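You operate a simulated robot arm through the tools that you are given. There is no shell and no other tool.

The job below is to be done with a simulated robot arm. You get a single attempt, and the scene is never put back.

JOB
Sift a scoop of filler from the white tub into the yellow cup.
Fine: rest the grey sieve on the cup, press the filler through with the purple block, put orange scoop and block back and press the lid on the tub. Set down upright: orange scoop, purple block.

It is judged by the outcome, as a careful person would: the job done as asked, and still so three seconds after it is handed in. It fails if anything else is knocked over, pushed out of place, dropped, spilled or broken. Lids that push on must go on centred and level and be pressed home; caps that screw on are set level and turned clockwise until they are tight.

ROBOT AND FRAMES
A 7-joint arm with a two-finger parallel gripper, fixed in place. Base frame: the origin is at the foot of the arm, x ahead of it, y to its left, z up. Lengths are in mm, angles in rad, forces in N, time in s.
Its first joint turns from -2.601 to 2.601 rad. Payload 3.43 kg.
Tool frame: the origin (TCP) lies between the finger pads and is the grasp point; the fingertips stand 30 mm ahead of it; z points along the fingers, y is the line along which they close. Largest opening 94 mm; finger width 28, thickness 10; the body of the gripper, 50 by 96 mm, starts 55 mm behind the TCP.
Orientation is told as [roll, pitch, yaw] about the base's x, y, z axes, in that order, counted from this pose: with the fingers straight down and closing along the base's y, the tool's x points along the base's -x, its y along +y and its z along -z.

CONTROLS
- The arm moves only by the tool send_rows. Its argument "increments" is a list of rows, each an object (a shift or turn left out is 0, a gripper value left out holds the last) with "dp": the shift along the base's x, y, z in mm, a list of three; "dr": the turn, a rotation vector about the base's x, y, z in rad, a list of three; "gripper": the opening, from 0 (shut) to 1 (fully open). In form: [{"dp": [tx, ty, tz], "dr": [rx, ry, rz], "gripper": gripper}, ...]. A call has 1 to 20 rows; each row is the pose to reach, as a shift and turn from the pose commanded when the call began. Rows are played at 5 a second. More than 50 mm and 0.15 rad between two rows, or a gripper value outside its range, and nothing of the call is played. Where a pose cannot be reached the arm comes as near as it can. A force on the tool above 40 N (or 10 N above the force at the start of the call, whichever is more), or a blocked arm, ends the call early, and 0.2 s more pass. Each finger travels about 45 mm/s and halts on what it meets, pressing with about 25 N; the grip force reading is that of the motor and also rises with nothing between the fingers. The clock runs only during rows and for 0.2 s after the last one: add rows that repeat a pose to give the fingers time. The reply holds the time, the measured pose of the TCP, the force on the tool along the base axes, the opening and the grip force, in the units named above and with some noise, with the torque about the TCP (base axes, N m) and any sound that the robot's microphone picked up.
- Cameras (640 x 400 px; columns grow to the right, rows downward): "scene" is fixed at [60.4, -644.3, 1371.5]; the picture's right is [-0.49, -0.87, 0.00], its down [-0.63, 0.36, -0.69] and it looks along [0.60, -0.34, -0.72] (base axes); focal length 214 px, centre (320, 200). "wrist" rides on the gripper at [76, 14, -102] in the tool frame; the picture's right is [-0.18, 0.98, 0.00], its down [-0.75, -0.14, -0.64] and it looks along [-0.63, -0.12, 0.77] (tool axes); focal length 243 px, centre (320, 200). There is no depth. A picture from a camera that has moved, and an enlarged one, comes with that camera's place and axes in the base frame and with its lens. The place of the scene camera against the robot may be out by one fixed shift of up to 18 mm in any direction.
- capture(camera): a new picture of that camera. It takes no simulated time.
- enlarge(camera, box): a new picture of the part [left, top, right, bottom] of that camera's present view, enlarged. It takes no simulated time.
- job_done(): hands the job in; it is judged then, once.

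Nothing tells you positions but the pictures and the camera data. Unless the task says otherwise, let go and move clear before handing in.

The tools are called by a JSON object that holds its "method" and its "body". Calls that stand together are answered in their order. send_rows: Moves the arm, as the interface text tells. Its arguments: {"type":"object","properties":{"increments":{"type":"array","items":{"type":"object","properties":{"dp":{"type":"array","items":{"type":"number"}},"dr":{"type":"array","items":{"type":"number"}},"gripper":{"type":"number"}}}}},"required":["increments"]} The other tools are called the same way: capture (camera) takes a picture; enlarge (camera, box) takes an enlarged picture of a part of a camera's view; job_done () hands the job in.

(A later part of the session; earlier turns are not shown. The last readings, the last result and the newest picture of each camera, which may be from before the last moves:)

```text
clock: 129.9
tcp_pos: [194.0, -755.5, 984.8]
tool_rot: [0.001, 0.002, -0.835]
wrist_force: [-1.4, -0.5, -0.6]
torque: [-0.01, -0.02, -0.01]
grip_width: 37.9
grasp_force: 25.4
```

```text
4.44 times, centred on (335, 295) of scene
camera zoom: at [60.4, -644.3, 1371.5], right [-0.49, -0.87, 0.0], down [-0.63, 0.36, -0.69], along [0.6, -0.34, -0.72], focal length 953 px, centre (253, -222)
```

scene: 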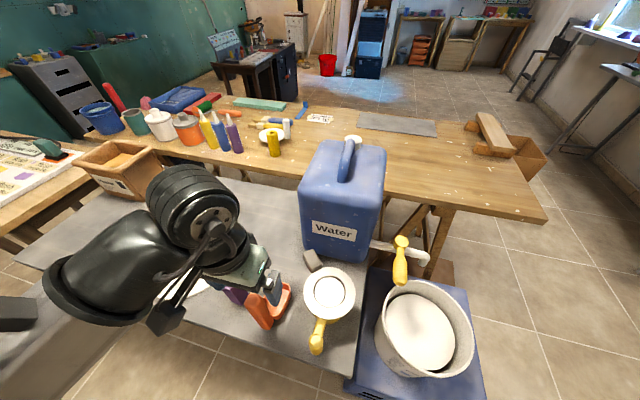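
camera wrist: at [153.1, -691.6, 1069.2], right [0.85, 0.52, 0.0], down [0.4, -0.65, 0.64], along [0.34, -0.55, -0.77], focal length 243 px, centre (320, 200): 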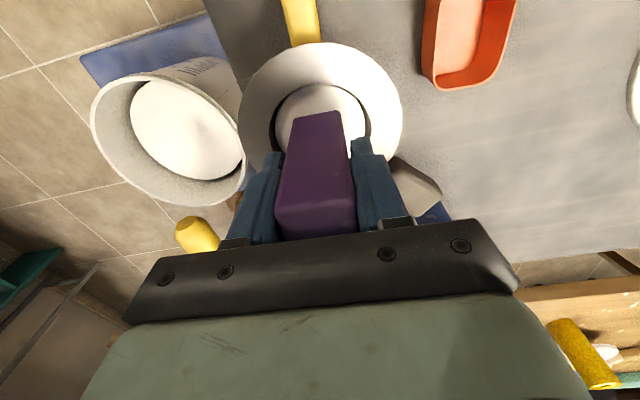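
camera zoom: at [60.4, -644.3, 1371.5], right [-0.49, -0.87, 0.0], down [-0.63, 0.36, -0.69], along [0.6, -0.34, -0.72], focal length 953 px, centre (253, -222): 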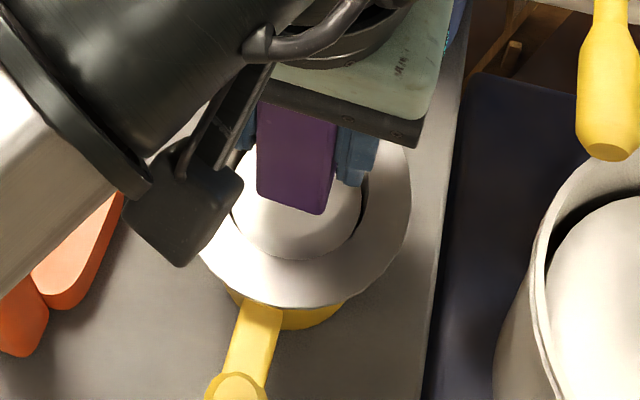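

The filler is going down gradually. I'll add gentle rubbing strokes while in light contact, keeping an eye on the sieve's position.

{"method": "send_rows", "body": {"increments": [{"dp": [0, 0, -20]}, {"dp": [0, 0, -28.8]}, {"dp": [4, 0, -29]}, {"dp": [8, 0, -29]}, {"dp": [7, 4, -29]}, {"dp": [4, 7, -29]}, {"dp": [0, 8, -29]}, {"dp": [-4, 7, -29]}, {"dp": [-7, 4, -29]}, {"dp": [-8, 0, -29]}, {"dp": [-7, -4, -29]}, {"dp": [-4, -7, -29]}, {"dp": [0, -8, -29]}, {"dp": [4, -7, -29]}, {"dp": [7, -4, -29]}, {"dp": [4, 0, -29]}, {"dp": [0, 0, -29]}]}}

{"method": "enlarge", "body": {"camera": "wrist", "box": [230, 20, 410, 180]}}

```text
clock: 133.5
tcp_pos: [194.8, -757.5, 955.3]
tool_rot: [-0.001, 0.002, -0.832]
wrist_force: [0.5, 0.2, 0.3]
torque: [0.0, -0.03, 0.0]
grip_width: 37.8
grasp_force: 25.0
```

```text
2.50 times, centred on (320, 100) of wrist
camera zoom: at [152.6, -691.2, 1057.9], right [0.85, 0.52, 0.0], down [0.4, -0.65, 0.64], along [0.34, -0.55, -0.77], focal length 606 px, centre (320, 450)
```

zoom: 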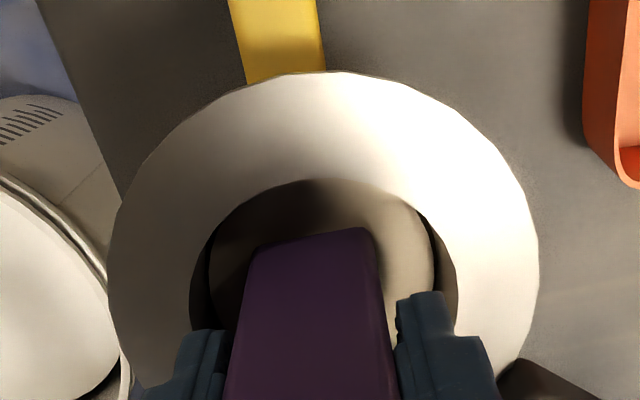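

{"method": "send_rows", "body": {"increments": [{"dp": [0, 0, -0.8]}, {"dp": [5, 0, -0.8]}, {"dp": [10, 0, -0.8]}, {"dp": [8, 5, -0.8]}, {"dp": [5, 8, -0.8]}, {"dp": [0, 10, -0.8]}, {"dp": [-5, 8, -0.8]}, {"dp": [-8, 5, -0.8]}, {"dp": [-10, 0, -0.8]}, {"dp": [-8, -5, -0.8]}, {"dp": [-5, -8, -0.8]}, {"dp": [0, -10, -0.8]}, {"dp": [5, -8, -0.8]}, {"dp": [8, -5, -0.8]}, {"dp": [4, 0, -0.8]}, {"dp": [0, 0, -0.8]}, {"dp": [0, 0, -0.8]}]}}

{"method": "enlarge", "body": {"camera": "wrist", "box": [230, 20, 410, 180]}}

{"method": "enlarge", "body": {"camera": "scene", "box": [290, 250, 380, 340]}}

```text
clock: 137.1
tcp_pos: [194.7, -757.2, 953.1]
tool_rot: [0.001, 0.002, -0.836]
wrist_force: [-0.3, 1.1, 0.5]
torque: [-0.03, 0.01, 0.02]
grip_width: 37.8
grasp_force: 25.2
```

```text
2.50 times, centred on (320, 100) of wrist
camera zoom: at [153.2, -691.7, 1056.4], right [0.85, 0.52, 0.0], down [0.4, -0.65, 0.64], along [0.34, -0.55, -0.77], focal length 606 px, centre (320, 450)
```

zoom: 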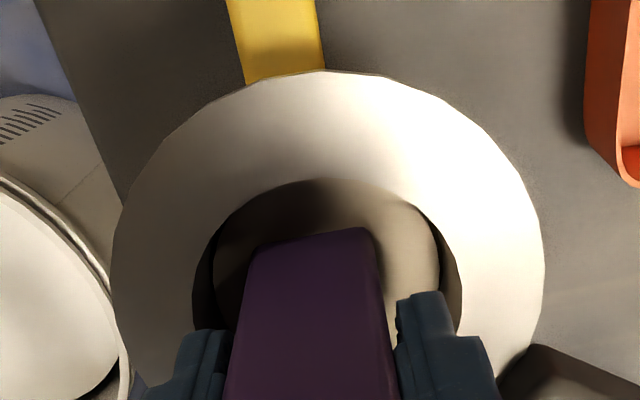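

```text
4.44 times, centred on (335, 295) of scene
camera zoom: at [60.4, -644.3, 1371.5], right [-0.49, -0.87, 0.0], down [-0.63, 0.36, -0.69], along [0.6, -0.34, -0.72], focal length 953 px, centre (253, -222)
```

zoom: 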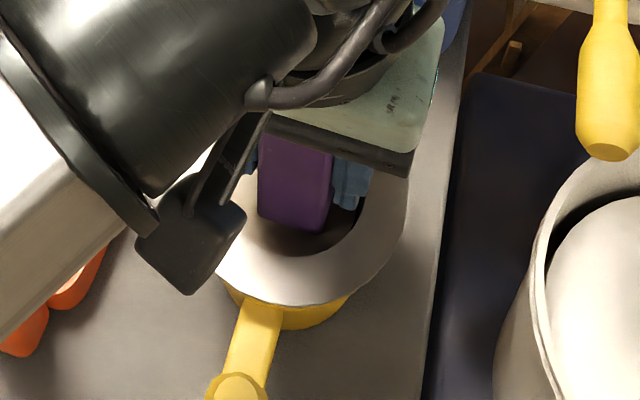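

The contact level is dropping as the filler passes through. I'll press further down until I feel firm resistance.

{"method": "send_rows", "body": {"increments": [{"dp": [0, 0, -1]}, {"dp": [0, 0, -2]}, {"dp": [0, 0, -3]}, {"dp": [0, 0, -3]}]}}

```text
clock: 138.1
tcp_pos: [195.6, -757.5, 952.4]
tool_rot: [-0.001, 0.0, -0.834]
wrist_force: [0.9, -1.8, 20.0]
torque: [-0.01, 0.04, 0.0]
grip_width: 38.0
grasp_force: 24.7
```

{"method": "send_rows", "body": {"increments": [{"dp": [0, 0, 5]}, {"dp": [9, 0, 5]}, {"dp": [9, 0, 0.8]}, {"dp": [9, 0, 0.8]}, {"dp": [7, 7, 5]}, {"dp": [7, 7, 0.8]}, {"dp": [7, 7, 0.8]}, {"dp": [0, 9, 5]}, {"dp": [0, 9, 0.8]}, {"dp": [0, 9, 0.8]}, {"dp": [-7, 7, 5]}, {"dp": [-7, 7, 0.8]}, {"dp": [-7, 7, 0.8]}, {"dp": [-9, 0, 5]}, {"dp": [-9, 0, 0.8]}, {"dp": [-9, 0, 0.8]}, {"dp": [-7, -7, 5]}, {"dp": [-7, -7, 0.8]}, {"dp": [-7, -7, 0.8]}, {"dp": [0, 0, 8]}]}}

{"method": "send_rows", "body": {"increments": [{"dp": [0, -9, -3]}, {"dp": [0, -9, -7.2]}, {"dp": [0, -9, -7.2]}, {"dp": [7, -7, -3]}, {"dp": [7, -7, -7.2]}, {"dp": [7, -7, -7.2]}, {"dp": [0, 0, -3]}, {"dp": [0, 0, 10]}, {"dp": [0, 0, 25]}, {"dp": [0, 0, 25]}]}}

{"method": "enlarge", "body": {"camera": "wrist", "box": [230, 20, 410, 180]}}

{"method": "enlarge", "body": {"camera": "scene", "box": [290, 250, 380, 340]}}

```text
clock: 142.3
tcp_pos: [194.7, -757.3, 958.0]
tool_rot: [-0.001, 0.002, -0.834]
wrist_force: [0.5, -0.5, 0.2]
torque: [0.01, -0.02, 0.01]
grip_width: 37.7
grasp_force: 24.6
```

```text
clock: 144.5
tcp_pos: [193.6, -757.7, 984.0]
tool_rot: [-0.001, -0.001, -0.835]
wrist_force: [-0.1, -0.6, -1.6]
torque: [0.05, 0.01, -0.03]
grip_width: 38.0
grasp_force: 24.6
```

```text
2.50 times, centred on (320, 100) of wrist
camera zoom: at [153.2, -691.8, 1087.4], right [0.85, 0.52, 0.0], down [0.4, -0.65, 0.64], along [0.34, -0.55, -0.77], focal length 606 px, centre (320, 450)
```

zoom: 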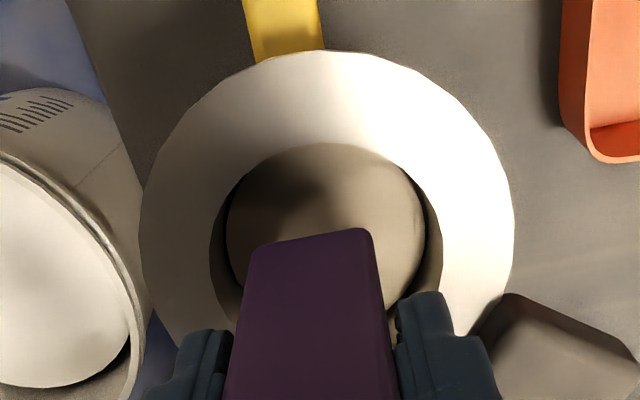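

```text
4.44 times, centred on (335, 295) of scene
camera zoom: at [60.4, -644.3, 1371.5], right [-0.49, -0.87, 0.0], down [-0.63, 0.36, -0.69], along [0.6, -0.34, -0.72], focal length 953 px, centre (253, -222)
```

zoom: 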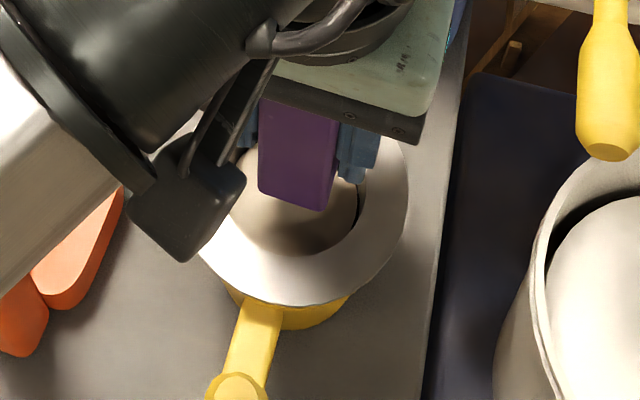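

The level keeps dropping, and the sieve has shifted about 2 mm inside the cup mouth, which is fine. More rubbing, centred on the ring with light force.

{"method": "send_rows", "body": {"increments": [{"dp": [2, 1.5, -20]}, {"dp": [2, 1.5, -31]}, {"dp": [6, 1.5, -31.8]}, {"dp": [11, 1.5, -31.8]}, {"dp": [9, 6, -31.8]}, {"dp": [6, 9, -31.8]}, {"dp": [2, 10.5, -31.8]}, {"dp": [-3, 9, -31.8]}, {"dp": [-6, 6, -31.8]}, {"dp": [-7, 1.5, -31.8]}, {"dp": [-6, -3, -31.8]}, {"dp": [-3, -6, -31.8]}, {"dp": [2, -7.5, -31.8]}, {"dp": [6, -6, -31.8]}, {"dp": [9, -3, -31.8]}, {"dp": [6, 1.5, -31.8]}, {"dp": [2, 1.5, -31.8]}, {"dp": [2, 1.5, -31.8]}]}}

{"method": "send_rows", "body": {"increments": [{"dp": [0, 0, -1]}, {"dp": [-5, 0, -1]}, {"dp": [-9, 0, -1]}, {"dp": [-7, 5, -1]}, {"dp": [-4, 8, -1]}, {"dp": [0, 9, -1]}, {"dp": [4, 8, -1]}, {"dp": [7, 5, -1]}, {"dp": [9, 0, -1]}, {"dp": [7, -5, -1]}, {"dp": [4, -8, -1]}, {"dp": [0, -9, -1]}, {"dp": [-4, -8, -1]}, {"dp": [-7, -5, -1]}, {"dp": [-4, 0, -1]}, {"dp": [0, 0, -1]}, {"dp": [0, 0, -1]}]}}

{"method": "enlarge", "body": {"camera": "wrist", "box": [230, 20, 410, 180]}}

```text
clock: 148.3
tcp_pos: [197.2, -754.5, 953.4]
tool_rot: [0.0, 0.002, -0.834]
wrist_force: [0.3, 0.3, -0.4]
torque: [0.0, 0.0, 0.02]
grip_width: 37.8
grasp_force: 25.4
```

```text
clock: 151.9
tcp_pos: [195.2, -755.9, 951.2]
tool_rot: [-0.001, 0.0, -0.834]
wrist_force: [-1.8, 0.0, 5.4]
torque: [0.07, 0.1, -0.01]
grip_width: 37.8
grasp_force: 24.9
```

```text
2.50 times, centred on (320, 100) of wrist
camera zoom: at [154.5, -689.8, 1053.9], right [0.85, 0.52, 0.0], down [0.4, -0.65, 0.64], along [0.34, -0.55, -0.77], focal length 606 px, centre (320, 450)
```

zoom: 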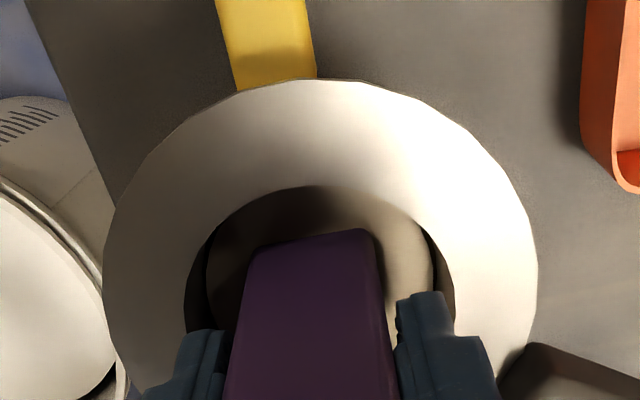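

{"method": "send_rows", "body": {"increments": [{"dp": [0, 0, -1]}, {"dp": [5, 0, -1]}, {"dp": [9, 0, -1]}, {"dp": [7, 5, -1]}, {"dp": [4, 8, -1]}, {"dp": [0, 9, -1]}, {"dp": [-4, 8, -1]}, {"dp": [-7, 5, -1]}, {"dp": [-9, 0, -1]}, {"dp": [-7, -5, -1]}, {"dp": [-4, -8, -1]}, {"dp": [0, -9, -1]}, {"dp": [4, -8, -1]}, {"dp": [7, -5, -1]}, {"dp": [4, 0, -1]}, {"dp": [0, 0, -1]}, {"dp": [0, 0, 10]}, {"dp": [0, 0, 30]}, {"dp": [0, 0, 30]}]}}

{"method": "enlarge", "body": {"camera": "wrist", "box": [230, 20, 410, 180]}}

{"method": "enlarge", "body": {"camera": "scene", "box": [290, 250, 380, 340]}}

```text
clock: 155.9
tcp_pos: [196.5, -757.2, 982.8]
tool_rot: [-0.001, 0.001, -0.837]
wrist_force: [-1.0, 0.4, -0.8]
torque: [-0.03, 0.02, 0.02]
grip_width: 37.8
grasp_force: 24.8
```

```text
2.50 times, centred on (320, 100) of wrist
camera zoom: at [154.6, -691.0, 1085.0], right [0.85, 0.52, 0.0], down [0.4, -0.65, 0.64], along [0.34, -0.55, -0.77], focal length 606 px, centre (320, 450)
```

zoom: 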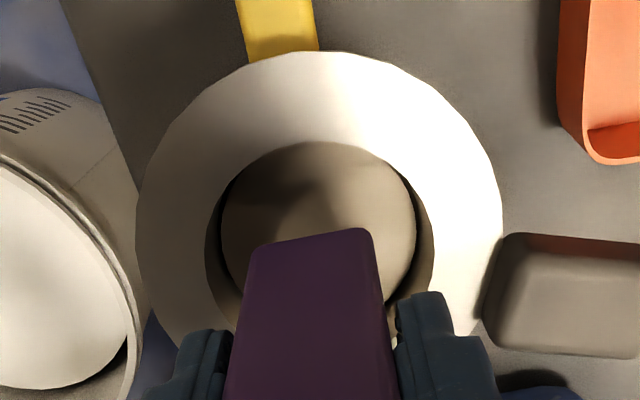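

```text
4.44 times, centred on (335, 295) of scene
camera zoom: at [60.4, -644.3, 1371.5], right [-0.49, -0.87, 0.0], down [-0.63, 0.36, -0.69], along [0.6, -0.34, -0.72], focal length 953 px, centre (253, -222)
```

zoom: 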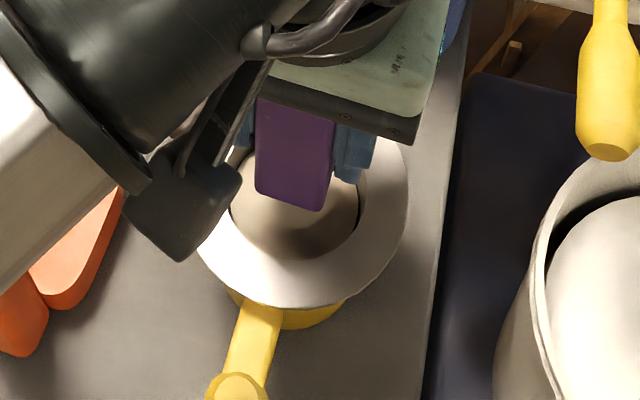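

Rubbing turns the sieve a little, so I'll switch to straight vertical presses at several spots.

{"method": "send_rows", "body": {"increments": [{"dp": [0, 0, -20]}, {"dp": [0, 0, -30]}, {"dp": [0, 0, -32]}, {"dp": [0, 0, -33]}, {"dp": [0, 0, -33]}]}}

{"method": "send_rows", "body": {"increments": [{"dp": [0, 0, 6]}, {"dp": [9, 0, 5]}, {"dp": [9, 0, 0]}, {"dp": [9, 0, 0]}, {"dp": [7, 7, 5]}, {"dp": [7, 7, 0]}, {"dp": [7, 7, 0]}, {"dp": [0, 9, 5]}, {"dp": [0, 9, 0]}, {"dp": [0, 9, 0]}, {"dp": [-7, 7, 5]}, {"dp": [-7, 7, 0]}, {"dp": [-7, 7, 0]}, {"dp": [-9, 0, 5]}, {"dp": [-9, 0, 0]}, {"dp": [-9, 0, 0]}, {"dp": [-7, -7, 5]}, {"dp": [-7, -7, 0]}, {"dp": [-7, -7, 0]}, {"dp": [0, 0, 6]}]}}

{"method": "send_rows", "body": {"increments": [{"dp": [0, -9, -1]}, {"dp": [0, -9, -6]}, {"dp": [0, -9, -6]}, {"dp": [7, -7, -1]}, {"dp": [7, -7, -6]}, {"dp": [7, -7, -6]}, {"dp": [0, 0, -1]}, {"dp": [0, 0, -6.5]}, {"dp": [0, 0, -6.5]}, {"dp": [0, 0, 5]}, {"dp": [0, 0, 24]}, {"dp": [0, 0, 24]}]}}

{"method": "enlarge", "body": {"camera": "wrist", "box": [230, 20, 410, 180]}}

```text
clock: 157.1
tcp_pos: [196.0, -756.0, 948.2]
tool_rot: [-0.001, 0.001, -0.835]
wrist_force: [-0.1, -0.9, -1.2]
torque: [-0.03, 0.0, -0.03]
grip_width: 37.7
grasp_force: 24.8
```

```text
clock: 161.3
tcp_pos: [195.7, -754.7, 953.3]
tool_rot: [-0.002, 0.003, -0.834]
wrist_force: [0.6, 0.0, -1.0]
torque: [0.0, -0.05, 0.01]
grip_width: 37.9
grasp_force: 24.8
```

```text
clock: 163.9
tcp_pos: [196.7, -755.7, 977.9]
tool_rot: [0.0, 0.002, -0.833]
wrist_force: [-0.2, -0.1, -1.0]
torque: [-0.01, -0.02, 0.02]
grip_width: 37.7
grasp_force: 25.2
```

```text
2.50 times, centred on (320, 100) of wrist
camera zoom: at [155.2, -690.2, 1080.3], right [0.85, 0.52, 0.0], down [0.4, -0.65, 0.64], along [0.34, -0.55, -0.77], focal length 606 px, centre (320, 450)
```

zoom: 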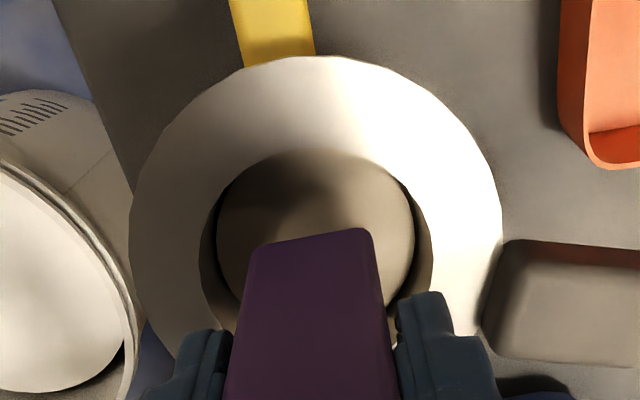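

No contact at that depth any more, so the filler has dropped further. I'll press lower until it resists.

{"method": "send_rows", "body": {"increments": [{"dp": [0, 0, -20]}, {"dp": [0, 0, -28]}, {"dp": [0, 0, -30]}, {"dp": [0, 0, -32]}, {"dp": [0, 0, -34]}, {"dp": [0, 0, -36]}, {"dp": [0, 0, -36]}]}}

```text
clock: 165.5
tcp_pos: [196.3, -755.5, 943.0]
tool_rot: [-0.002, -0.001, -0.834]
wrist_force: [0.9, 0.0, 20.9]
torque: [-0.21, 0.12, -0.01]
grip_width: 38.1
grasp_force: 25.1
```

Firm contact again, about 11 mm lower than at first. The sieve may also have settled deeper into the cup, so I'll lift and inspect.

{"method": "send_rows", "body": {"increments": [{"dp": [0, 0, 5]}, {"dp": [0, 0, 30]}, {"dp": [0, 0, 60]}, {"dp": [0, 0, 60]}]}}

{"method": "enlarge", "body": {"camera": "wrist", "box": [230, 20, 410, 180]}}

{"method": "enlarge", "body": {"camera": "scene", "box": [300, 260, 370, 330]}}

```text
clock: 166.5
tcp_pos: [195.3, -755.5, 1000.8]
tool_rot: [0.0, 0.003, -0.835]
wrist_force: [-0.7, 0.6, 0.0]
torque: [-0.02, -0.01, 0.02]
grip_width: 37.9
grasp_force: 24.9
```

```text
2.50 times, centred on (320, 100) of wrist
camera zoom: at [154.1, -690.1, 1103.2], right [0.85, 0.52, 0.0], down [0.4, -0.65, 0.64], along [0.34, -0.55, -0.77], focal length 606 px, centre (320, 450)
```

zoom: 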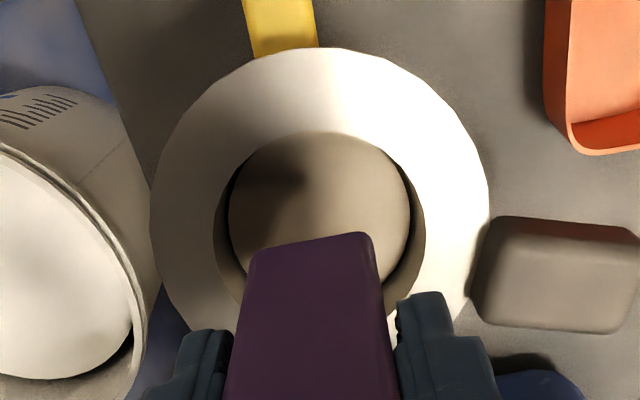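

```text
5.71 times, centred on (335, 295) of scene
camera zoom: at [60.4, -644.3, 1371.5], right [-0.49, -0.87, 0.0], down [-0.63, 0.36, -0.69], along [0.6, -0.34, -0.72], focal length 1226 px, centre (234, -343)
```

zoom: 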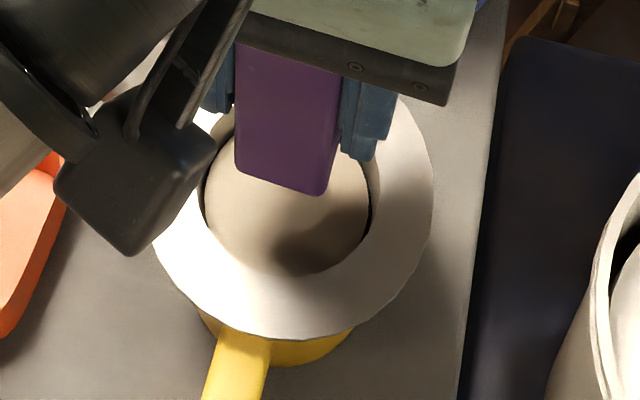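

The filler layer is now down close to the mesh, with only a thin layer left. The block also slipped a few millimetres up in the grip. I'll do another round of moderate presses over the whole mesh area.

{"method": "send_rows", "body": {"increments": [{"dp": [0, 0, -40]}, {"dp": [0, 0, -54]}, {"dp": [0, 0, -59]}, {"dp": [0, 0, -59]}, {"dp": [9, 0, -54]}, {"dp": [9, 0, -59]}, {"dp": [9, 0, -59]}, {"dp": [7, 7, -54]}, {"dp": [7, 7, -59]}, {"dp": [7, 7, -59]}, {"dp": [0, 9, -54]}, {"dp": [0, 9, -59]}, {"dp": [0, 9, -59]}, {"dp": [-7, 7, -54]}, {"dp": [-7, 7, -59]}, {"dp": [-7, 7, -59]}, {"dp": [-9, 0, -54]}, {"dp": [-9, 0, -59]}, {"dp": [-9, 0, -59]}, {"dp": [-9, 0, -54]}]}}

{"method": "send_rows", "body": {"increments": [{"dp": [2, -7, 0]}, {"dp": [2, -7, -5]}, {"dp": [2, -7, -5]}, {"dp": [9, -9, 0]}, {"dp": [9, -9, -5]}, {"dp": [9, -9, -5]}, {"dp": [16, -7, 0]}, {"dp": [16, -7, -5]}, {"dp": [16, -7, -5]}]}}

{"method": "send_rows", "body": {"increments": [{"dp": [-7, 7, 5]}, {"dp": [-7, 7, 0]}, {"dp": [-7, 7, 0]}, {"dp": [-7, 7, 30]}, {"dp": [-7, 7, 59]}, {"dp": [-7, 7, 59]}]}}

{"method": "enlarge", "body": {"camera": "wrist", "box": [230, 20, 410, 180]}}

{"method": "enlarge", "body": {"camera": "scene", "box": [300, 260, 370, 330]}}

```text
clock: 170.7
tcp_pos: [186.7, -756.1, 950.0]
tool_rot: [-0.002, 0.004, -0.834]
wrist_force: [-0.5, 0.0, -0.6]
torque: [0.01, 0.02, -0.02]
grip_width: 37.8
grasp_force: 25.7
```

```text
clock: 172.7
tcp_pos: [203.8, -760.6, 944.4]
tool_rot: [0.0, 0.0, -0.835]
wrist_force: [1.2, 0.0, 1.3]
torque: [-0.07, -0.06, 0.02]
grip_width: 37.7
grasp_force: 24.8
```

```text
clock: 174.1
tcp_pos: [196.0, -754.4, 1002.0]
tool_rot: [-0.001, 0.004, -0.835]
wrist_force: [-0.2, 0.2, -1.3]
torque: [-0.01, 0.02, 0.0]
grip_width: 37.7
grasp_force: 25.1
```

```text
2.50 times, centred on (320, 100) of wrist
camera zoom: at [154.9, -689.2, 1104.8], right [0.85, 0.52, 0.0], down [0.4, -0.65, 0.64], along [0.34, -0.55, -0.77], focal length 606 px, centre (320, 450)
```

zoom: 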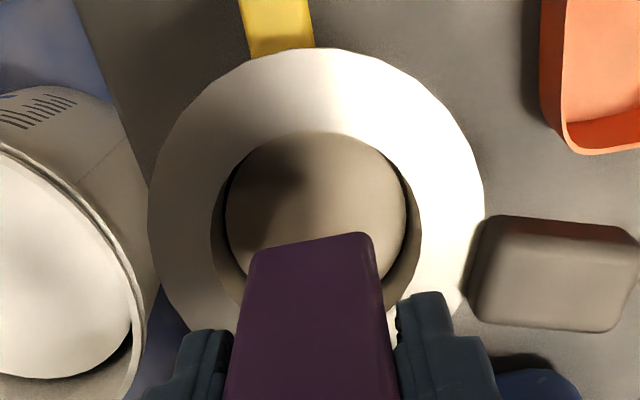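

```text
5.71 times, centred on (335, 295) of scene
camera zoom: at [60.4, -644.3, 1371.5], right [-0.49, -0.87, 0.0], down [-0.63, 0.36, -0.69], along [0.6, -0.34, -0.72], focal length 1226 px, centre (234, -343)
```

zoom: 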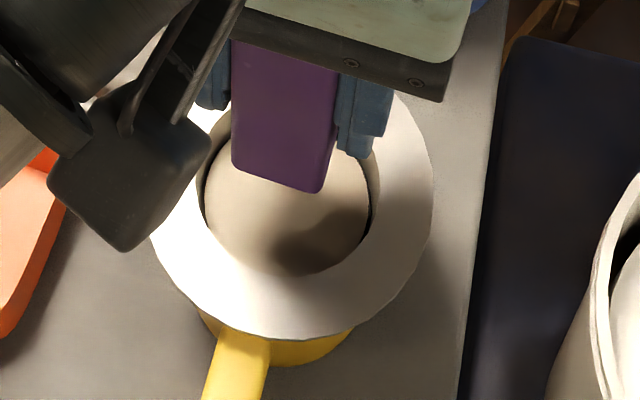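

{"method": "send_rows", "body": {"increments": [{"dp": [0, 0, -40]}, {"dp": [0, 0, -54]}, {"dp": [0, 0, -57]}, {"dp": [0, 0, -57]}]}}

{"method": "send_rows", "body": {"increments": [{"dp": [0, 0, -1]}, {"dp": [0, 0, -1.5]}, {"dp": [0, 0, -1.5]}]}}

{"method": "send_rows", "body": {"increments": [{"dp": [0, 0, -1]}, {"dp": [0, 0, -1.5]}, {"dp": [0, 0, -1.5]}]}}

```text
clock: 175.1
tcp_pos: [195.9, -755.4, 945.4]
tool_rot: [-0.002, 0.001, -0.836]
wrist_force: [-0.8, 0.1, -1.5]
torque: [0.0, 0.03, 0.0]
grip_width: 37.9
grasp_force: 24.8
```

```text
clock: 175.9
tcp_pos: [196.9, -756.7, 943.4]
tool_rot: [-0.001, 0.001, -0.833]
wrist_force: [0.2, -0.7, -0.1]
torque: [0.01, 0.03, 0.04]
grip_width: 37.8
grasp_force: 25.0
```

```text
clock: 176.7
tcp_pos: [197.0, -755.7, 943.6]
tool_rot: [-0.001, 0.001, -0.833]
wrist_force: [2.1, 0.6, 19.5]
torque: [-0.18, 0.07, 0.04]
grip_width: 37.5
grasp_force: 24.5
```

Firm contact holds at the same level, so the block is on the mesh. I'll hold the pressure for a couple of seconds at different spots and see whether the layer changes.

{"method": "send_rows", "body": {"increments": [{"dp": [0, 0, 0]}, {"dp": [0, 0, 0]}, {"dp": [0, 0, 0]}, {"dp": [0, 0, 0]}, {"dp": [0, 0, 0]}, {"dp": [0, 0, 0]}, {"dp": [0, 0, 0]}, {"dp": [0, 0, 0]}, {"dp": [0, 0, 0]}, {"dp": [0, 0, 0]}]}}

{"method": "send_rows", "body": {"increments": [{"dp": [0, 0, 4]}, {"dp": [8, 0, 4]}, {"dp": [8, 0, 0]}, {"dp": [8, 0, 0]}, {"dp": [8, 0, 0]}, {"dp": [8, 0, 0]}, {"dp": [8, 0, 0]}]}}

{"method": "enlarge", "body": {"camera": "wrist", "box": [230, 20, 410, 180]}}

```text
clock: 178.9
tcp_pos: [196.2, -755.8, 943.2]
tool_rot: [-0.002, 0.0, -0.834]
wrist_force: [0.3, 0.2, 16.6]
torque: [-0.12, 0.1, -0.01]
grip_width: 37.9
grasp_force: 25.1
```

```text
clock: 180.5
tcp_pos: [204.9, -754.9, 943.7]
tool_rot: [-0.003, 0.001, -0.834]
wrist_force: [0.9, -0.6, 10.5]
torque: [-0.15, 0.1, -0.01]
grip_width: 37.8
grasp_force: 25.3
```

```text
2.50 times, centred on (320, 100) of wrist
camera zoom: at [163.3, -689.7, 1045.1], right [0.85, 0.52, 0.0], down [0.4, -0.65, 0.64], along [0.34, -0.55, -0.77], focal length 606 px, centre (320, 450)
```

zoom: 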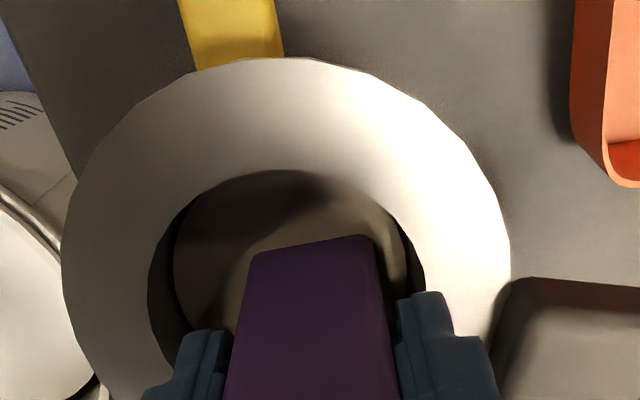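

{"method": "send_rows", "body": {"increments": [{"dp": [-8, 0, 6]}, {"dp": [-8, 0, 40]}, {"dp": [-8, 0, 70]}, {"dp": [20, 25, 75]}, {"dp": [50, 50, 75]}, {"dp": [70, 65, 75]}, {"dp": [70, 65, 75]}]}}

{"method": "capture", "body": {"camera": "wrist"}}

{"method": "enlarge", "body": {"camera": "scene", "box": [300, 260, 370, 330]}}

```text
clock: 182.1
tcp_pos: [274.5, -689.9, 1018.3]
tool_rot: [0.002, 0.001, -0.836]
wrist_force: [-0.4, -0.6, -1.3]
torque: [-0.01, -0.03, -0.02]
grip_width: 37.9
grasp_force: 24.4
```

```text
taken
camera wrist: at [233.1, -624.7, 1120.7], right [0.85, 0.52, 0.0], down [0.4, -0.65, 0.64], along [0.34, -0.55, -0.77], focal length 243 px, centre (320, 200)
```

wrist: 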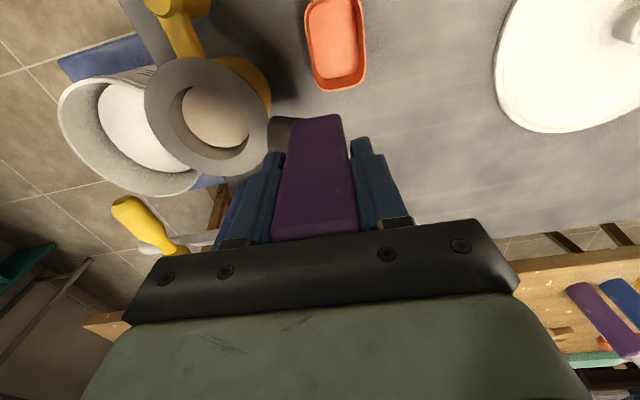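

```text
5.71 times, centred on (335, 295) of scene
camera zoom: at [60.4, -644.3, 1371.5], right [-0.49, -0.87, 0.0], down [-0.63, 0.36, -0.69], along [0.6, -0.34, -0.72], focal length 1226 px, centre (234, -343)
```

zoom: 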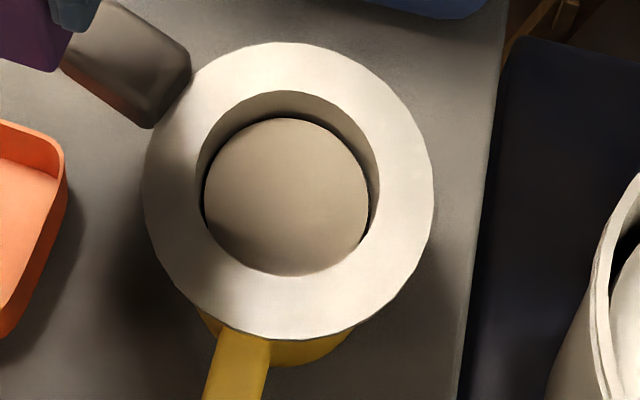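

The filler level is now essentially at the mesh. I'll do one more round of presses to clear the remaining thin layer, then compare.

{"method": "send_rows", "body": {"increments": [{"dp": [-40, -35, 0]}, {"dp": [-78, -65, 0]}, {"dp": [-78, -65, -40]}, {"dp": [-78, -65, -70]}, {"dp": [-78, -65, -75.5]}, {"dp": [-78, -65, -75.5]}, {"dp": [-70, -65, -70]}, {"dp": [-70, -65, -75.5]}, {"dp": [-70, -65, -75.5]}, {"dp": [-72, -59, -70]}, {"dp": [-72, -59, -75.5]}, {"dp": [-72, -59, -75.5]}, {"dp": [-78, -57, -70]}, {"dp": [-78, -57, -75.5]}, {"dp": [-78, -57, -75.5]}, {"dp": [-84, -59, -70]}, {"dp": [-84, -59, -75.5]}, {"dp": [-84, -59, -75.5]}, {"dp": [-78, -65, -68]}]}}

{"method": "send_rows", "body": {"increments": [{"dp": [-8, 0, -2]}, {"dp": [-8, 0, -7.5]}, {"dp": [-8, 0, -7.5]}, {"dp": [-6, -6, -2]}, {"dp": [-6, -6, -7.5]}, {"dp": [-6, -6, -7.5]}, {"dp": [0, -8, -2]}, {"dp": [0, -8, -7.5]}, {"dp": [0, -8, -7.5]}, {"dp": [6, -6, -2]}, {"dp": [6, -6, -7.5]}, {"dp": [6, -6, -7.5]}, {"dp": [0, 0, 0]}, {"dp": [0, 0, 35]}, {"dp": [15, 10, 65]}, {"dp": [50, 40, 68]}, {"dp": [78, 65, 68]}, {"dp": [78, 65, 68]}]}}

{"method": "enlarge", "body": {"camera": "scene", "box": [300, 260, 370, 330]}}

{"method": "enlarge", "body": {"camera": "wrist", "box": [130, 30, 290, 190]}}

```text
refused: row 1 steps farther than a row can; nothing moved
```

```text
clock: 185.9
tcp_pos: [352.4, -626.5, 1084.3]
tool_rot: [-0.001, 0.002, -0.834]
wrist_force: [-0.1, -0.3, -1.2]
torque: [-0.02, 0.01, -0.02]
grip_width: 37.7
grasp_force: 24.9
```

```text
5.71 times, centred on (335, 295) of scene
camera zoom: at [60.4, -644.3, 1371.5], right [-0.49, -0.87, 0.0], down [-0.63, 0.36, -0.69], along [0.6, -0.34, -0.72], focal length 1226 px, centre (234, -343)
```

zoom: 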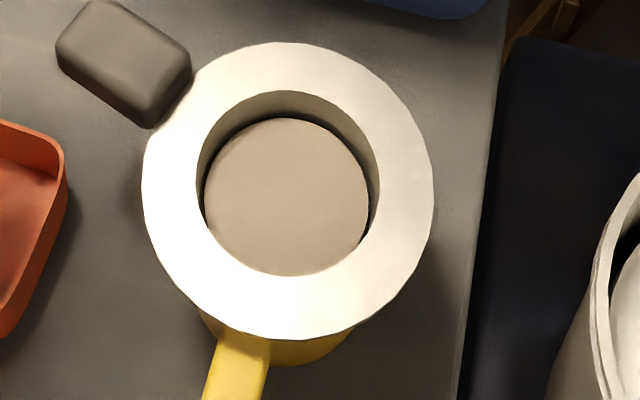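

```text
2.50 times, centred on (210, 110) of wrist
camera zoom: at [311.0, -560.3, 1186.5], right [0.85, 0.52, 0.0], down [0.4, -0.65, 0.64], along [0.34, -0.55, -0.77], focal length 606 px, centre (595, 425)
```

zoom: 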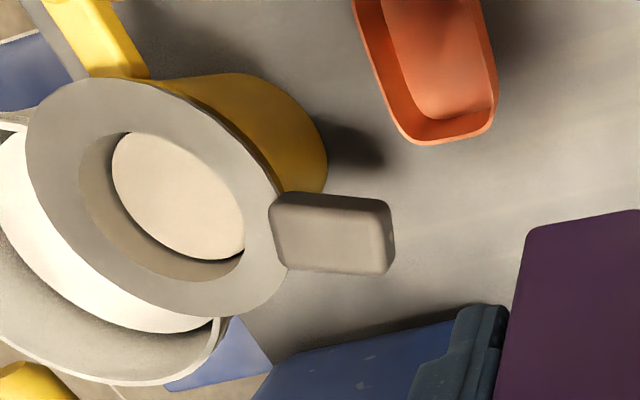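

The first call was refused, so the second one played in free air. Checking forces and pictures, nothing was touched. I'll go back over the sieve in smaller steps.

{"method": "send_rows", "body": {"increments": [{"dp": [-30, -24, -20]}, {"dp": [-60, -48, -40]}, {"dp": [-90, -74, -60]}, {"dp": [-118, -98, -75]}, {"dp": [-145, -120, -84]}, {"dp": [-156.4, -129.5, -84]}, {"dp": [-156.4, -129.5, -84]}]}}

```text
clock: 187.5
tcp_pos: [196.3, -756.7, 1001.5]
tool_rot: [0.001, 0.003, -0.834]
wrist_force: [0.7, -0.2, -1.1]
torque: [0.01, -0.03, 0.0]
grip_width: 38.2
grasp_force: 25.0
```

{"method": "send_rows", "body": {"increments": [{"dp": [0, 0, -35]}, {"dp": [0, 0, -53]}, {"dp": [0, 0, -58.6]}, {"dp": [0, 0, -58.6]}, {"dp": [8, 0, -53]}, {"dp": [8, 0, -58.6]}, {"dp": [8, 0, -58.6]}, {"dp": [6, 6, -53]}, {"dp": [6, 6, -58.6]}, {"dp": [6, 6, -58.6]}, {"dp": [0, 8, -53]}, {"dp": [0, 8, -58.6]}, {"dp": [0, 8, -58.6]}, {"dp": [-6, 6, -53]}, {"dp": [-6, 6, -58.6]}, {"dp": [-6, 6, -58.6]}, {"dp": [-8, 0, -53]}, {"dp": [-8, 0, -58.6]}, {"dp": [-8, 0, -58.6]}]}}

```text
clock: 191.5
tcp_pos: [187.8, -755.6, 943.6]
tool_rot: [-0.002, 0.0, -0.834]
wrist_force: [-0.9, -0.5, 2.9]
torque: [-0.05, 0.06, -0.03]
grip_width: 38.0
grasp_force: 24.9
```

{"method": "send_rows", "body": {"increments": [{"dp": [0, 0, -1.2]}, {"dp": [0, 0, -1.2]}, {"dp": [2, -6, 4]}, {"dp": [2, -6, -1.2]}, {"dp": [2, -6, -1.2]}, {"dp": [8, -8, 4]}, {"dp": [8, -8, -1.2]}, {"dp": [8, -8, -1.2]}, {"dp": [14, -6, 4]}, {"dp": [14, -6, -1.2]}, {"dp": [14, -6, -1.2]}, {"dp": [16, 0, 4]}, {"dp": [16, 0, -1.2]}, {"dp": [16, 0, -1.2]}, {"dp": [8, 0, 4]}, {"dp": [8, 0, -1.4]}, {"dp": [8, 0, -1.4]}, {"dp": [8, 0, -1.4]}]}}

{"method": "send_rows", "body": {"increments": [{"dp": [0, 0, 8]}, {"dp": [0, 0, 40]}, {"dp": [0, 0, 70]}, {"dp": [25, 20, 75]}, {"dp": [55, 45, 75]}, {"dp": [75, 60, 75]}, {"dp": [75, 60, 75]}]}}

{"method": "enlarge", "body": {"camera": "scene", "box": [300, 260, 370, 330]}}

```text
clock: 195.3
tcp_pos: [195.4, -755.0, 942.2]
tool_rot: [-0.002, 0.0, -0.834]
wrist_force: [-0.2, 0.2, 20.7]
torque: [-0.01, 0.03, 0.01]
grip_width: 37.8
grasp_force: 24.5
```

```text
clock: 196.9
tcp_pos: [270.5, -692.9, 1015.9]
tool_rot: [0.001, 0.0, -0.834]
wrist_force: [-0.2, -0.8, -0.7]
torque: [-0.01, 0.01, 0.0]
grip_width: 37.9
grasp_force: 25.0
```

```text
5.71 times, centred on (335, 295) of scene
camera zoom: at [60.4, -644.3, 1371.5], right [-0.49, -0.87, 0.0], down [-0.63, 0.36, -0.69], along [0.6, -0.34, -0.72], focal length 1226 px, centre (234, -343)
```

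zoom: 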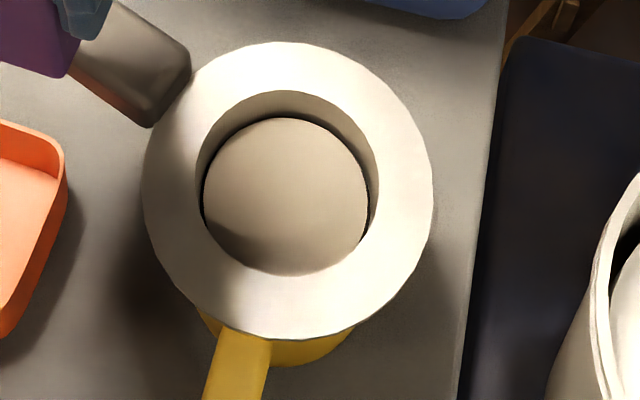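

{"method": "enlarge", "body": {"camera": "scene", "box": [322, 275, 352, 305]}}

{"method": "enlarge", "body": {"camera": "wrist", "box": [140, 40, 280, 180]}}

```text
13.33 times, centred on (337, 290) of scene
camera zoom: at [60.4, -644.3, 1371.5], right [-0.49, -0.87, 0.0], down [-0.63, 0.36, -0.69], along [0.6, -0.34, -0.72], focal length 2860 px, centre (93, -1000)
```

zoom: 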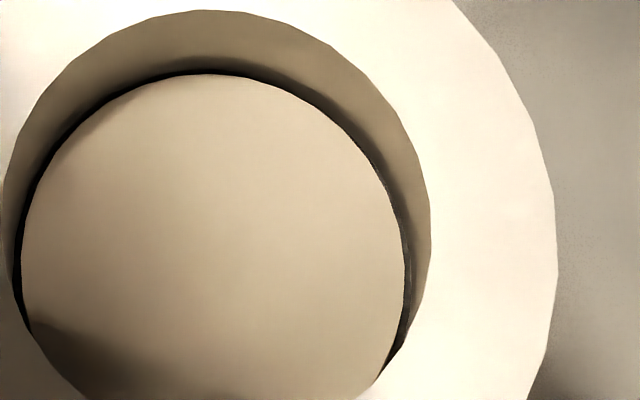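

```text
2.86 times, centred on (210, 110) of wrist
camera zoom: at [230.2, -626.6, 1118.4], right [0.85, 0.52, 0.0], down [0.4, -0.65, 0.64], along [0.34, -0.55, -0.77], focal length 693 px, centre (634, 457)
```

zoom: 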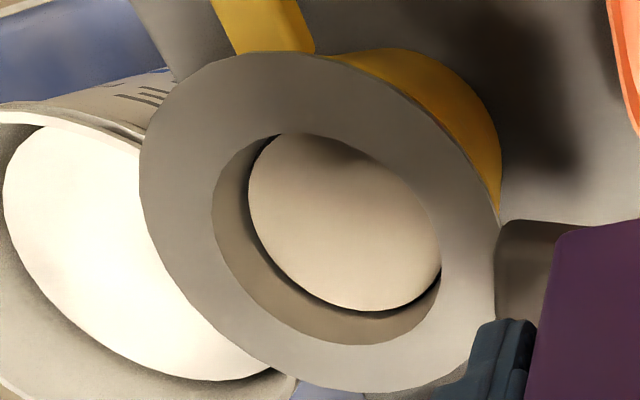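

Working through the perspective more carefully, a layer of about 5 mm seems to remain, probably around the edge where the block has not reached. I'll press systematically further out around the ring.

{"method": "send_rows", "body": {"increments": [{"dp": [-25, -20, 0]}, {"dp": [-55, -45, -5]}, {"dp": [-75.5, -62.3, -16]}, {"dp": [-75.5, -62.3, -40]}, {"dp": [-75.5, -62.3, -60]}, {"dp": [-75.5, -62.3, -60]}]}}

{"method": "enlarge", "body": {"camera": "wrist", "box": [230, 20, 410, 180]}}

```text
clock: 198.3
tcp_pos: [194.5, -755.4, 955.4]
tool_rot: [0.002, 0.001, -0.835]
wrist_force: [-0.2, -0.5, -0.8]
torque: [0.03, 0.0, 0.03]
grip_width: 37.8
grasp_force: 24.5
```

```text
2.50 times, centred on (320, 100) of wrist
camera zoom: at [154.3, -690.8, 1058.3], right [0.85, 0.52, 0.0], down [0.4, -0.65, 0.64], along [0.34, -0.55, -0.77], focal length 606 px, centre (320, 450)
```

zoom: 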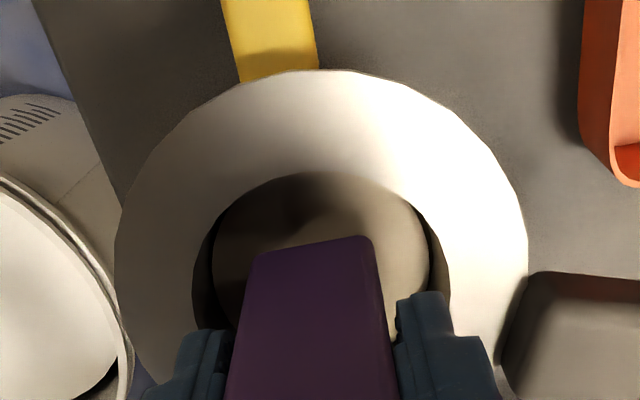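

{"method": "send_rows", "body": {"increments": [{"dp": [9.3, 8.4, -8]}, {"dp": [9.3, 8.4, -13.6]}, {"dp": [9.3, 8.4, -13.6]}, {"dp": [5, 10.4, -8]}, {"dp": [5, 10.4, -13.6]}, {"dp": [5, 10.4, -13.6]}, {"dp": [0.5, 10.5, -8]}, {"dp": [0.5, 10.5, -13.6]}, {"dp": [0.5, 10.5, -13.6]}, {"dp": [-3.8, 10.8, -8]}, {"dp": [-3.8, 10.8, -13.6]}, {"dp": [-3.8, 10.8, -13.6]}, {"dp": [-8.4, 9.3, -8]}, {"dp": [-8.4, 9.3, -13.6]}, {"dp": [-8.4, 9.3, -13.6]}, {"dp": [-10.4, 5, -8]}, {"dp": [-10.4, 5, -13.6]}, {"dp": [-10.4, 5, -13.6]}, {"dp": [0, 0, -6]}, {"dp": [0, 0, 0]}]}}

```text
clock: 202.5
tcp_pos: [196.0, -755.6, 956.2]
tool_rot: [0.0, 0.001, -0.835]
wrist_force: [-0.1, -0.3, -0.7]
torque: [-0.01, -0.02, 0.0]
grip_width: 37.9
grasp_force: 24.9
```

{"method": "send_rows", "body": {"increments": [{"dp": [-10.5, 0, -8]}, {"dp": [-10.5, 0, -13.8]}, {"dp": [-10.5, 0, -13.8]}, {"dp": [-10.8, -3.8, -8]}, {"dp": [-10.8, -3.8, -13.8]}, {"dp": [-10.8, -3.8, -13.8]}, {"dp": [-9.3, -8.4, -8]}, {"dp": [-9.3, -8.4, -13.8]}, {"dp": [-9.3, -8.4, -13.8]}, {"dp": [-5, -10.4, -8]}, {"dp": [-5, -10.4, -13.8]}, {"dp": [-5, -10.4, -13.8]}, {"dp": [-0.5, -10.5, -8]}, {"dp": [-0.5, -10.5, -13.8]}, {"dp": [-0.5, -10.5, -13.8]}, {"dp": [3.8, -10.8, -8]}, {"dp": [3.8, -10.8, -13.8]}, {"dp": [3.8, -10.8, -13.8]}, {"dp": [0, 0, -6]}, {"dp": [0, 0, 0]}]}}

{"method": "send_rows", "body": {"increments": [{"dp": [8.4, -9.3, -8]}, {"dp": [8.4, -9.3, -13.8]}, {"dp": [8.4, -9.3, -13.8]}, {"dp": [10.4, -5, -8]}, {"dp": [10.4, -5, -13.8]}, {"dp": [10.4, -5, -13.8]}, {"dp": [10.5, 0, -8]}, {"dp": [10.5, 0, -13.8]}, {"dp": [10.5, 0, -13.8]}, {"dp": [10.8, 3.8, -8]}, {"dp": [10.8, 3.8, -13.8]}, {"dp": [10.8, 3.8, -13.8]}, {"dp": [0, 0, -8]}, {"dp": [0, 0, -13.8]}, {"dp": [0, 0, -13.8]}]}}

{"method": "send_rows", "body": {"increments": [{"dp": [0, 0, 8]}, {"dp": [0, 0, 40]}, {"dp": [0, 0, 70]}, {"dp": [25, 20, 75]}, {"dp": [55, 45, 75]}, {"dp": [75, 60, 75]}, {"dp": [75, 60, 75]}]}}

{"method": "enlarge", "body": {"camera": "scene", "box": [300, 260, 370, 330]}}

{"method": "capture", "body": {"camera": "wrist"}}

```text
clock: 206.7
tcp_pos: [196.5, -758.0, 956.1]
tool_rot: [-0.001, 0.001, -0.835]
wrist_force: [-0.2, 0.4, -0.6]
torque: [0.01, -0.03, 0.0]
grip_width: 37.9
grasp_force: 25.6
```

```text
clock: 209.9
tcp_pos: [195.9, -757.3, 943.3]
tool_rot: [-0.003, 0.0, -0.834]
wrist_force: [-0.9, -0.1, 7.9]
torque: [-0.11, 0.04, -0.01]
grip_width: 37.8
grasp_force: 25.0
```

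```text
clock: 211.5
tcp_pos: [268.1, -698.9, 1017.8]
tool_rot: [-0.001, 0.001, -0.834]
wrist_force: [0.8, 0.1, -0.6]
torque: [-0.02, -0.01, 0.05]
grip_width: 37.8
grasp_force: 24.8
```

```text
5.71 times, centred on (335, 295) of scene
camera zoom: at [60.4, -644.3, 1371.5], right [-0.49, -0.87, 0.0], down [-0.63, 0.36, -0.69], along [0.6, -0.34, -0.72], focal length 1226 px, centre (234, -343)
```

zoom: 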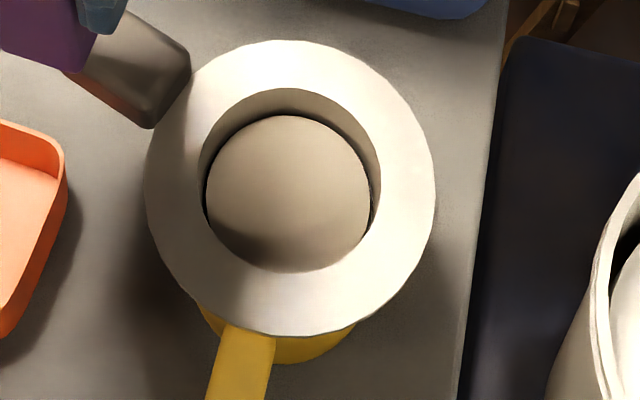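

```text
taken
camera wrist: at [228.0, -632.3, 1120.6], right [0.85, 0.52, 0.0], down [0.4, -0.65, 0.64], along [0.34, -0.55, -0.77], focal length 243 px, centre (320, 200)
```

wrist: 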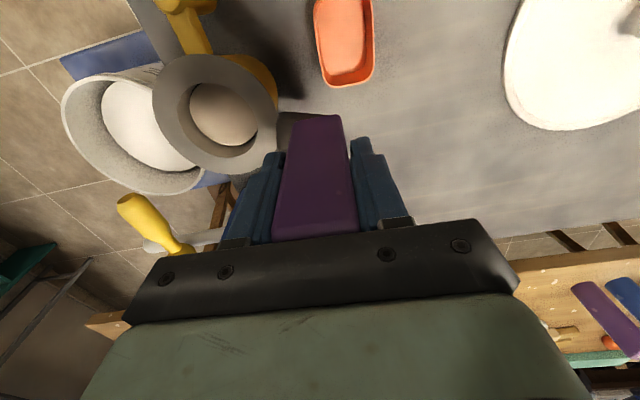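

No visible change from the edge presses. I'll try straight back-and-forth strokes under about 10 N instead of pure presses.

{"method": "send_rows", "body": {"increments": [{"dp": [-25, -20, 0]}, {"dp": [-55, -43, -5]}, {"dp": [-72.8, -57.1, -16]}, {"dp": [-72.8, -57.1, -45]}, {"dp": [-72.8, -57.1, -68]}, {"dp": [-72.8, -57.1, -75]}, {"dp": [-72.8, -57.1, -75]}]}}

```text
clock: 213.1
tcp_pos: [196.3, -754.1, 942.5]
tool_rot: [-0.002, -0.001, -0.834]
wrist_force: [-0.5, -0.3, 0.6]
torque: [-0.01, 0.02, -0.02]
grip_width: 38.0
grasp_force: 24.8
```

{"method": "send_rows", "body": {"increments": [{"dp": [-0.5, -1, -1]}, {"dp": [-0.5, -1, -1.6]}, {"dp": [-0.5, -1, -1.6]}]}}

```text
clock: 213.9
tcp_pos: [197.0, -754.3, 942.2]
tool_rot: [-0.002, 0.001, -0.834]
wrist_force: [3.4, 4.7, 20.5]
torque: [0.0, 0.04, 0.01]
grip_width: 37.8
grasp_force: 25.2
```

{"method": "send_rows", "body": {"increments": [{"dp": [0, 0, 0.7]}, {"dp": [3, 2.7, 0.7]}, {"dp": [6, 5.4, 0.7]}, {"dp": [8.2, 7.4, 0.7]}, {"dp": [5, 4.5, 0.7]}, {"dp": [2, 1.8, 0.7]}, {"dp": [-1, -0.9, 0.7]}, {"dp": [-4, -3.6, 0.7]}, {"dp": [-8.2, -7.4, 0.7]}, {"dp": [-5, -4.5, 0.7]}, {"dp": [-2, -1.8, 0.7]}, {"dp": [0, 0, 0.7]}, {"dp": [-2.7, 3, 0.7]}, {"dp": [-5.4, 6, 0.7]}, {"dp": [-7.4, 8.2, 0.7]}, {"dp": [-3.6, 4, 0.7]}, {"dp": [0, 0, 0.7]}, {"dp": [3.6, -4, 0.7]}, {"dp": [7.4, -8.2, 0.7]}, {"dp": [3.6, -4, 0.7]}]}}

{"method": "enlarge", "body": {"camera": "wrist", "box": [230, 20, 410, 180]}}

```text
clock: 218.1
tcp_pos: [200.9, -760.4, 941.7]
tool_rot: [-0.003, -0.001, -0.833]
wrist_force: [0.9, -1.3, 2.2]
torque: [-0.08, -0.04, 0.02]
grip_width: 37.5
grasp_force: 24.7
```

```text
2.50 times, centred on (320, 100) of wrist
camera zoom: at [160.0, -694.2, 1044.5], right [0.85, 0.52, 0.0], down [0.4, -0.65, 0.64], along [0.34, -0.55, -0.77], focal length 606 px, centre (320, 450)
```

zoom: 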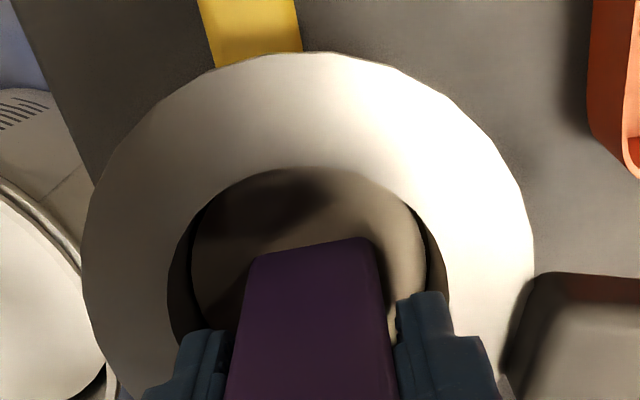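

{"method": "send_rows", "body": {"increments": [{"dp": [-4, 4, 8]}, {"dp": [-4, 4, 40]}, {"dp": [-4, 4, 70]}, {"dp": [20, 25, 75]}, {"dp": [50, 45, 75]}, {"dp": [72, 62, 75]}, {"dp": [72, 62, 75]}]}}

{"method": "enlarge", "body": {"camera": "scene", "box": [300, 260, 370, 330]}}

{"method": "enlarge", "body": {"camera": "scene", "box": [322, 275, 352, 305]}}

```text
clock: 219.7
tcp_pos: [273.5, -698.1, 1018.2]
tool_rot: [-0.001, 0.003, -0.834]
wrist_force: [-0.1, -0.1, -0.5]
torque: [0.0, -0.02, -0.01]
grip_width: 37.9
grasp_force: 25.0
```

```text
5.71 times, centred on (335, 295) of scene
camera zoom: at [60.4, -644.3, 1371.5], right [-0.49, -0.87, 0.0], down [-0.63, 0.36, -0.69], along [0.6, -0.34, -0.72], focal length 1226 px, centre (234, -343)
```

zoom: 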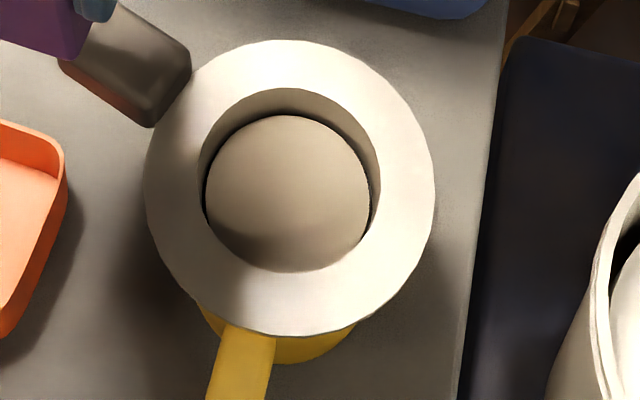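

```text
13.33 times, centred on (337, 290) of scene
camera zoom: at [60.4, -644.3, 1371.5], right [-0.49, -0.87, 0.0], down [-0.63, 0.36, -0.69], along [0.6, -0.34, -0.72], focal length 2860 px, centre (93, -1000)
```

zoom: 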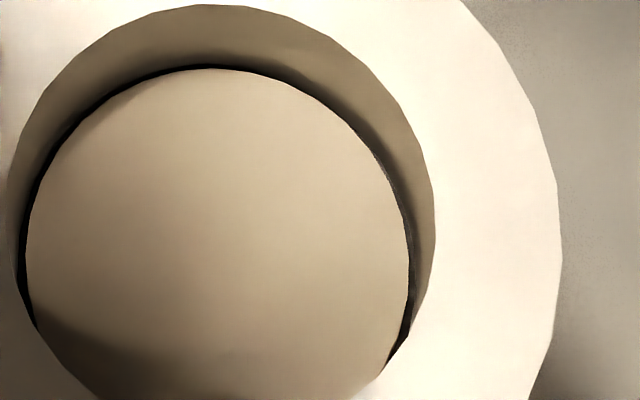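

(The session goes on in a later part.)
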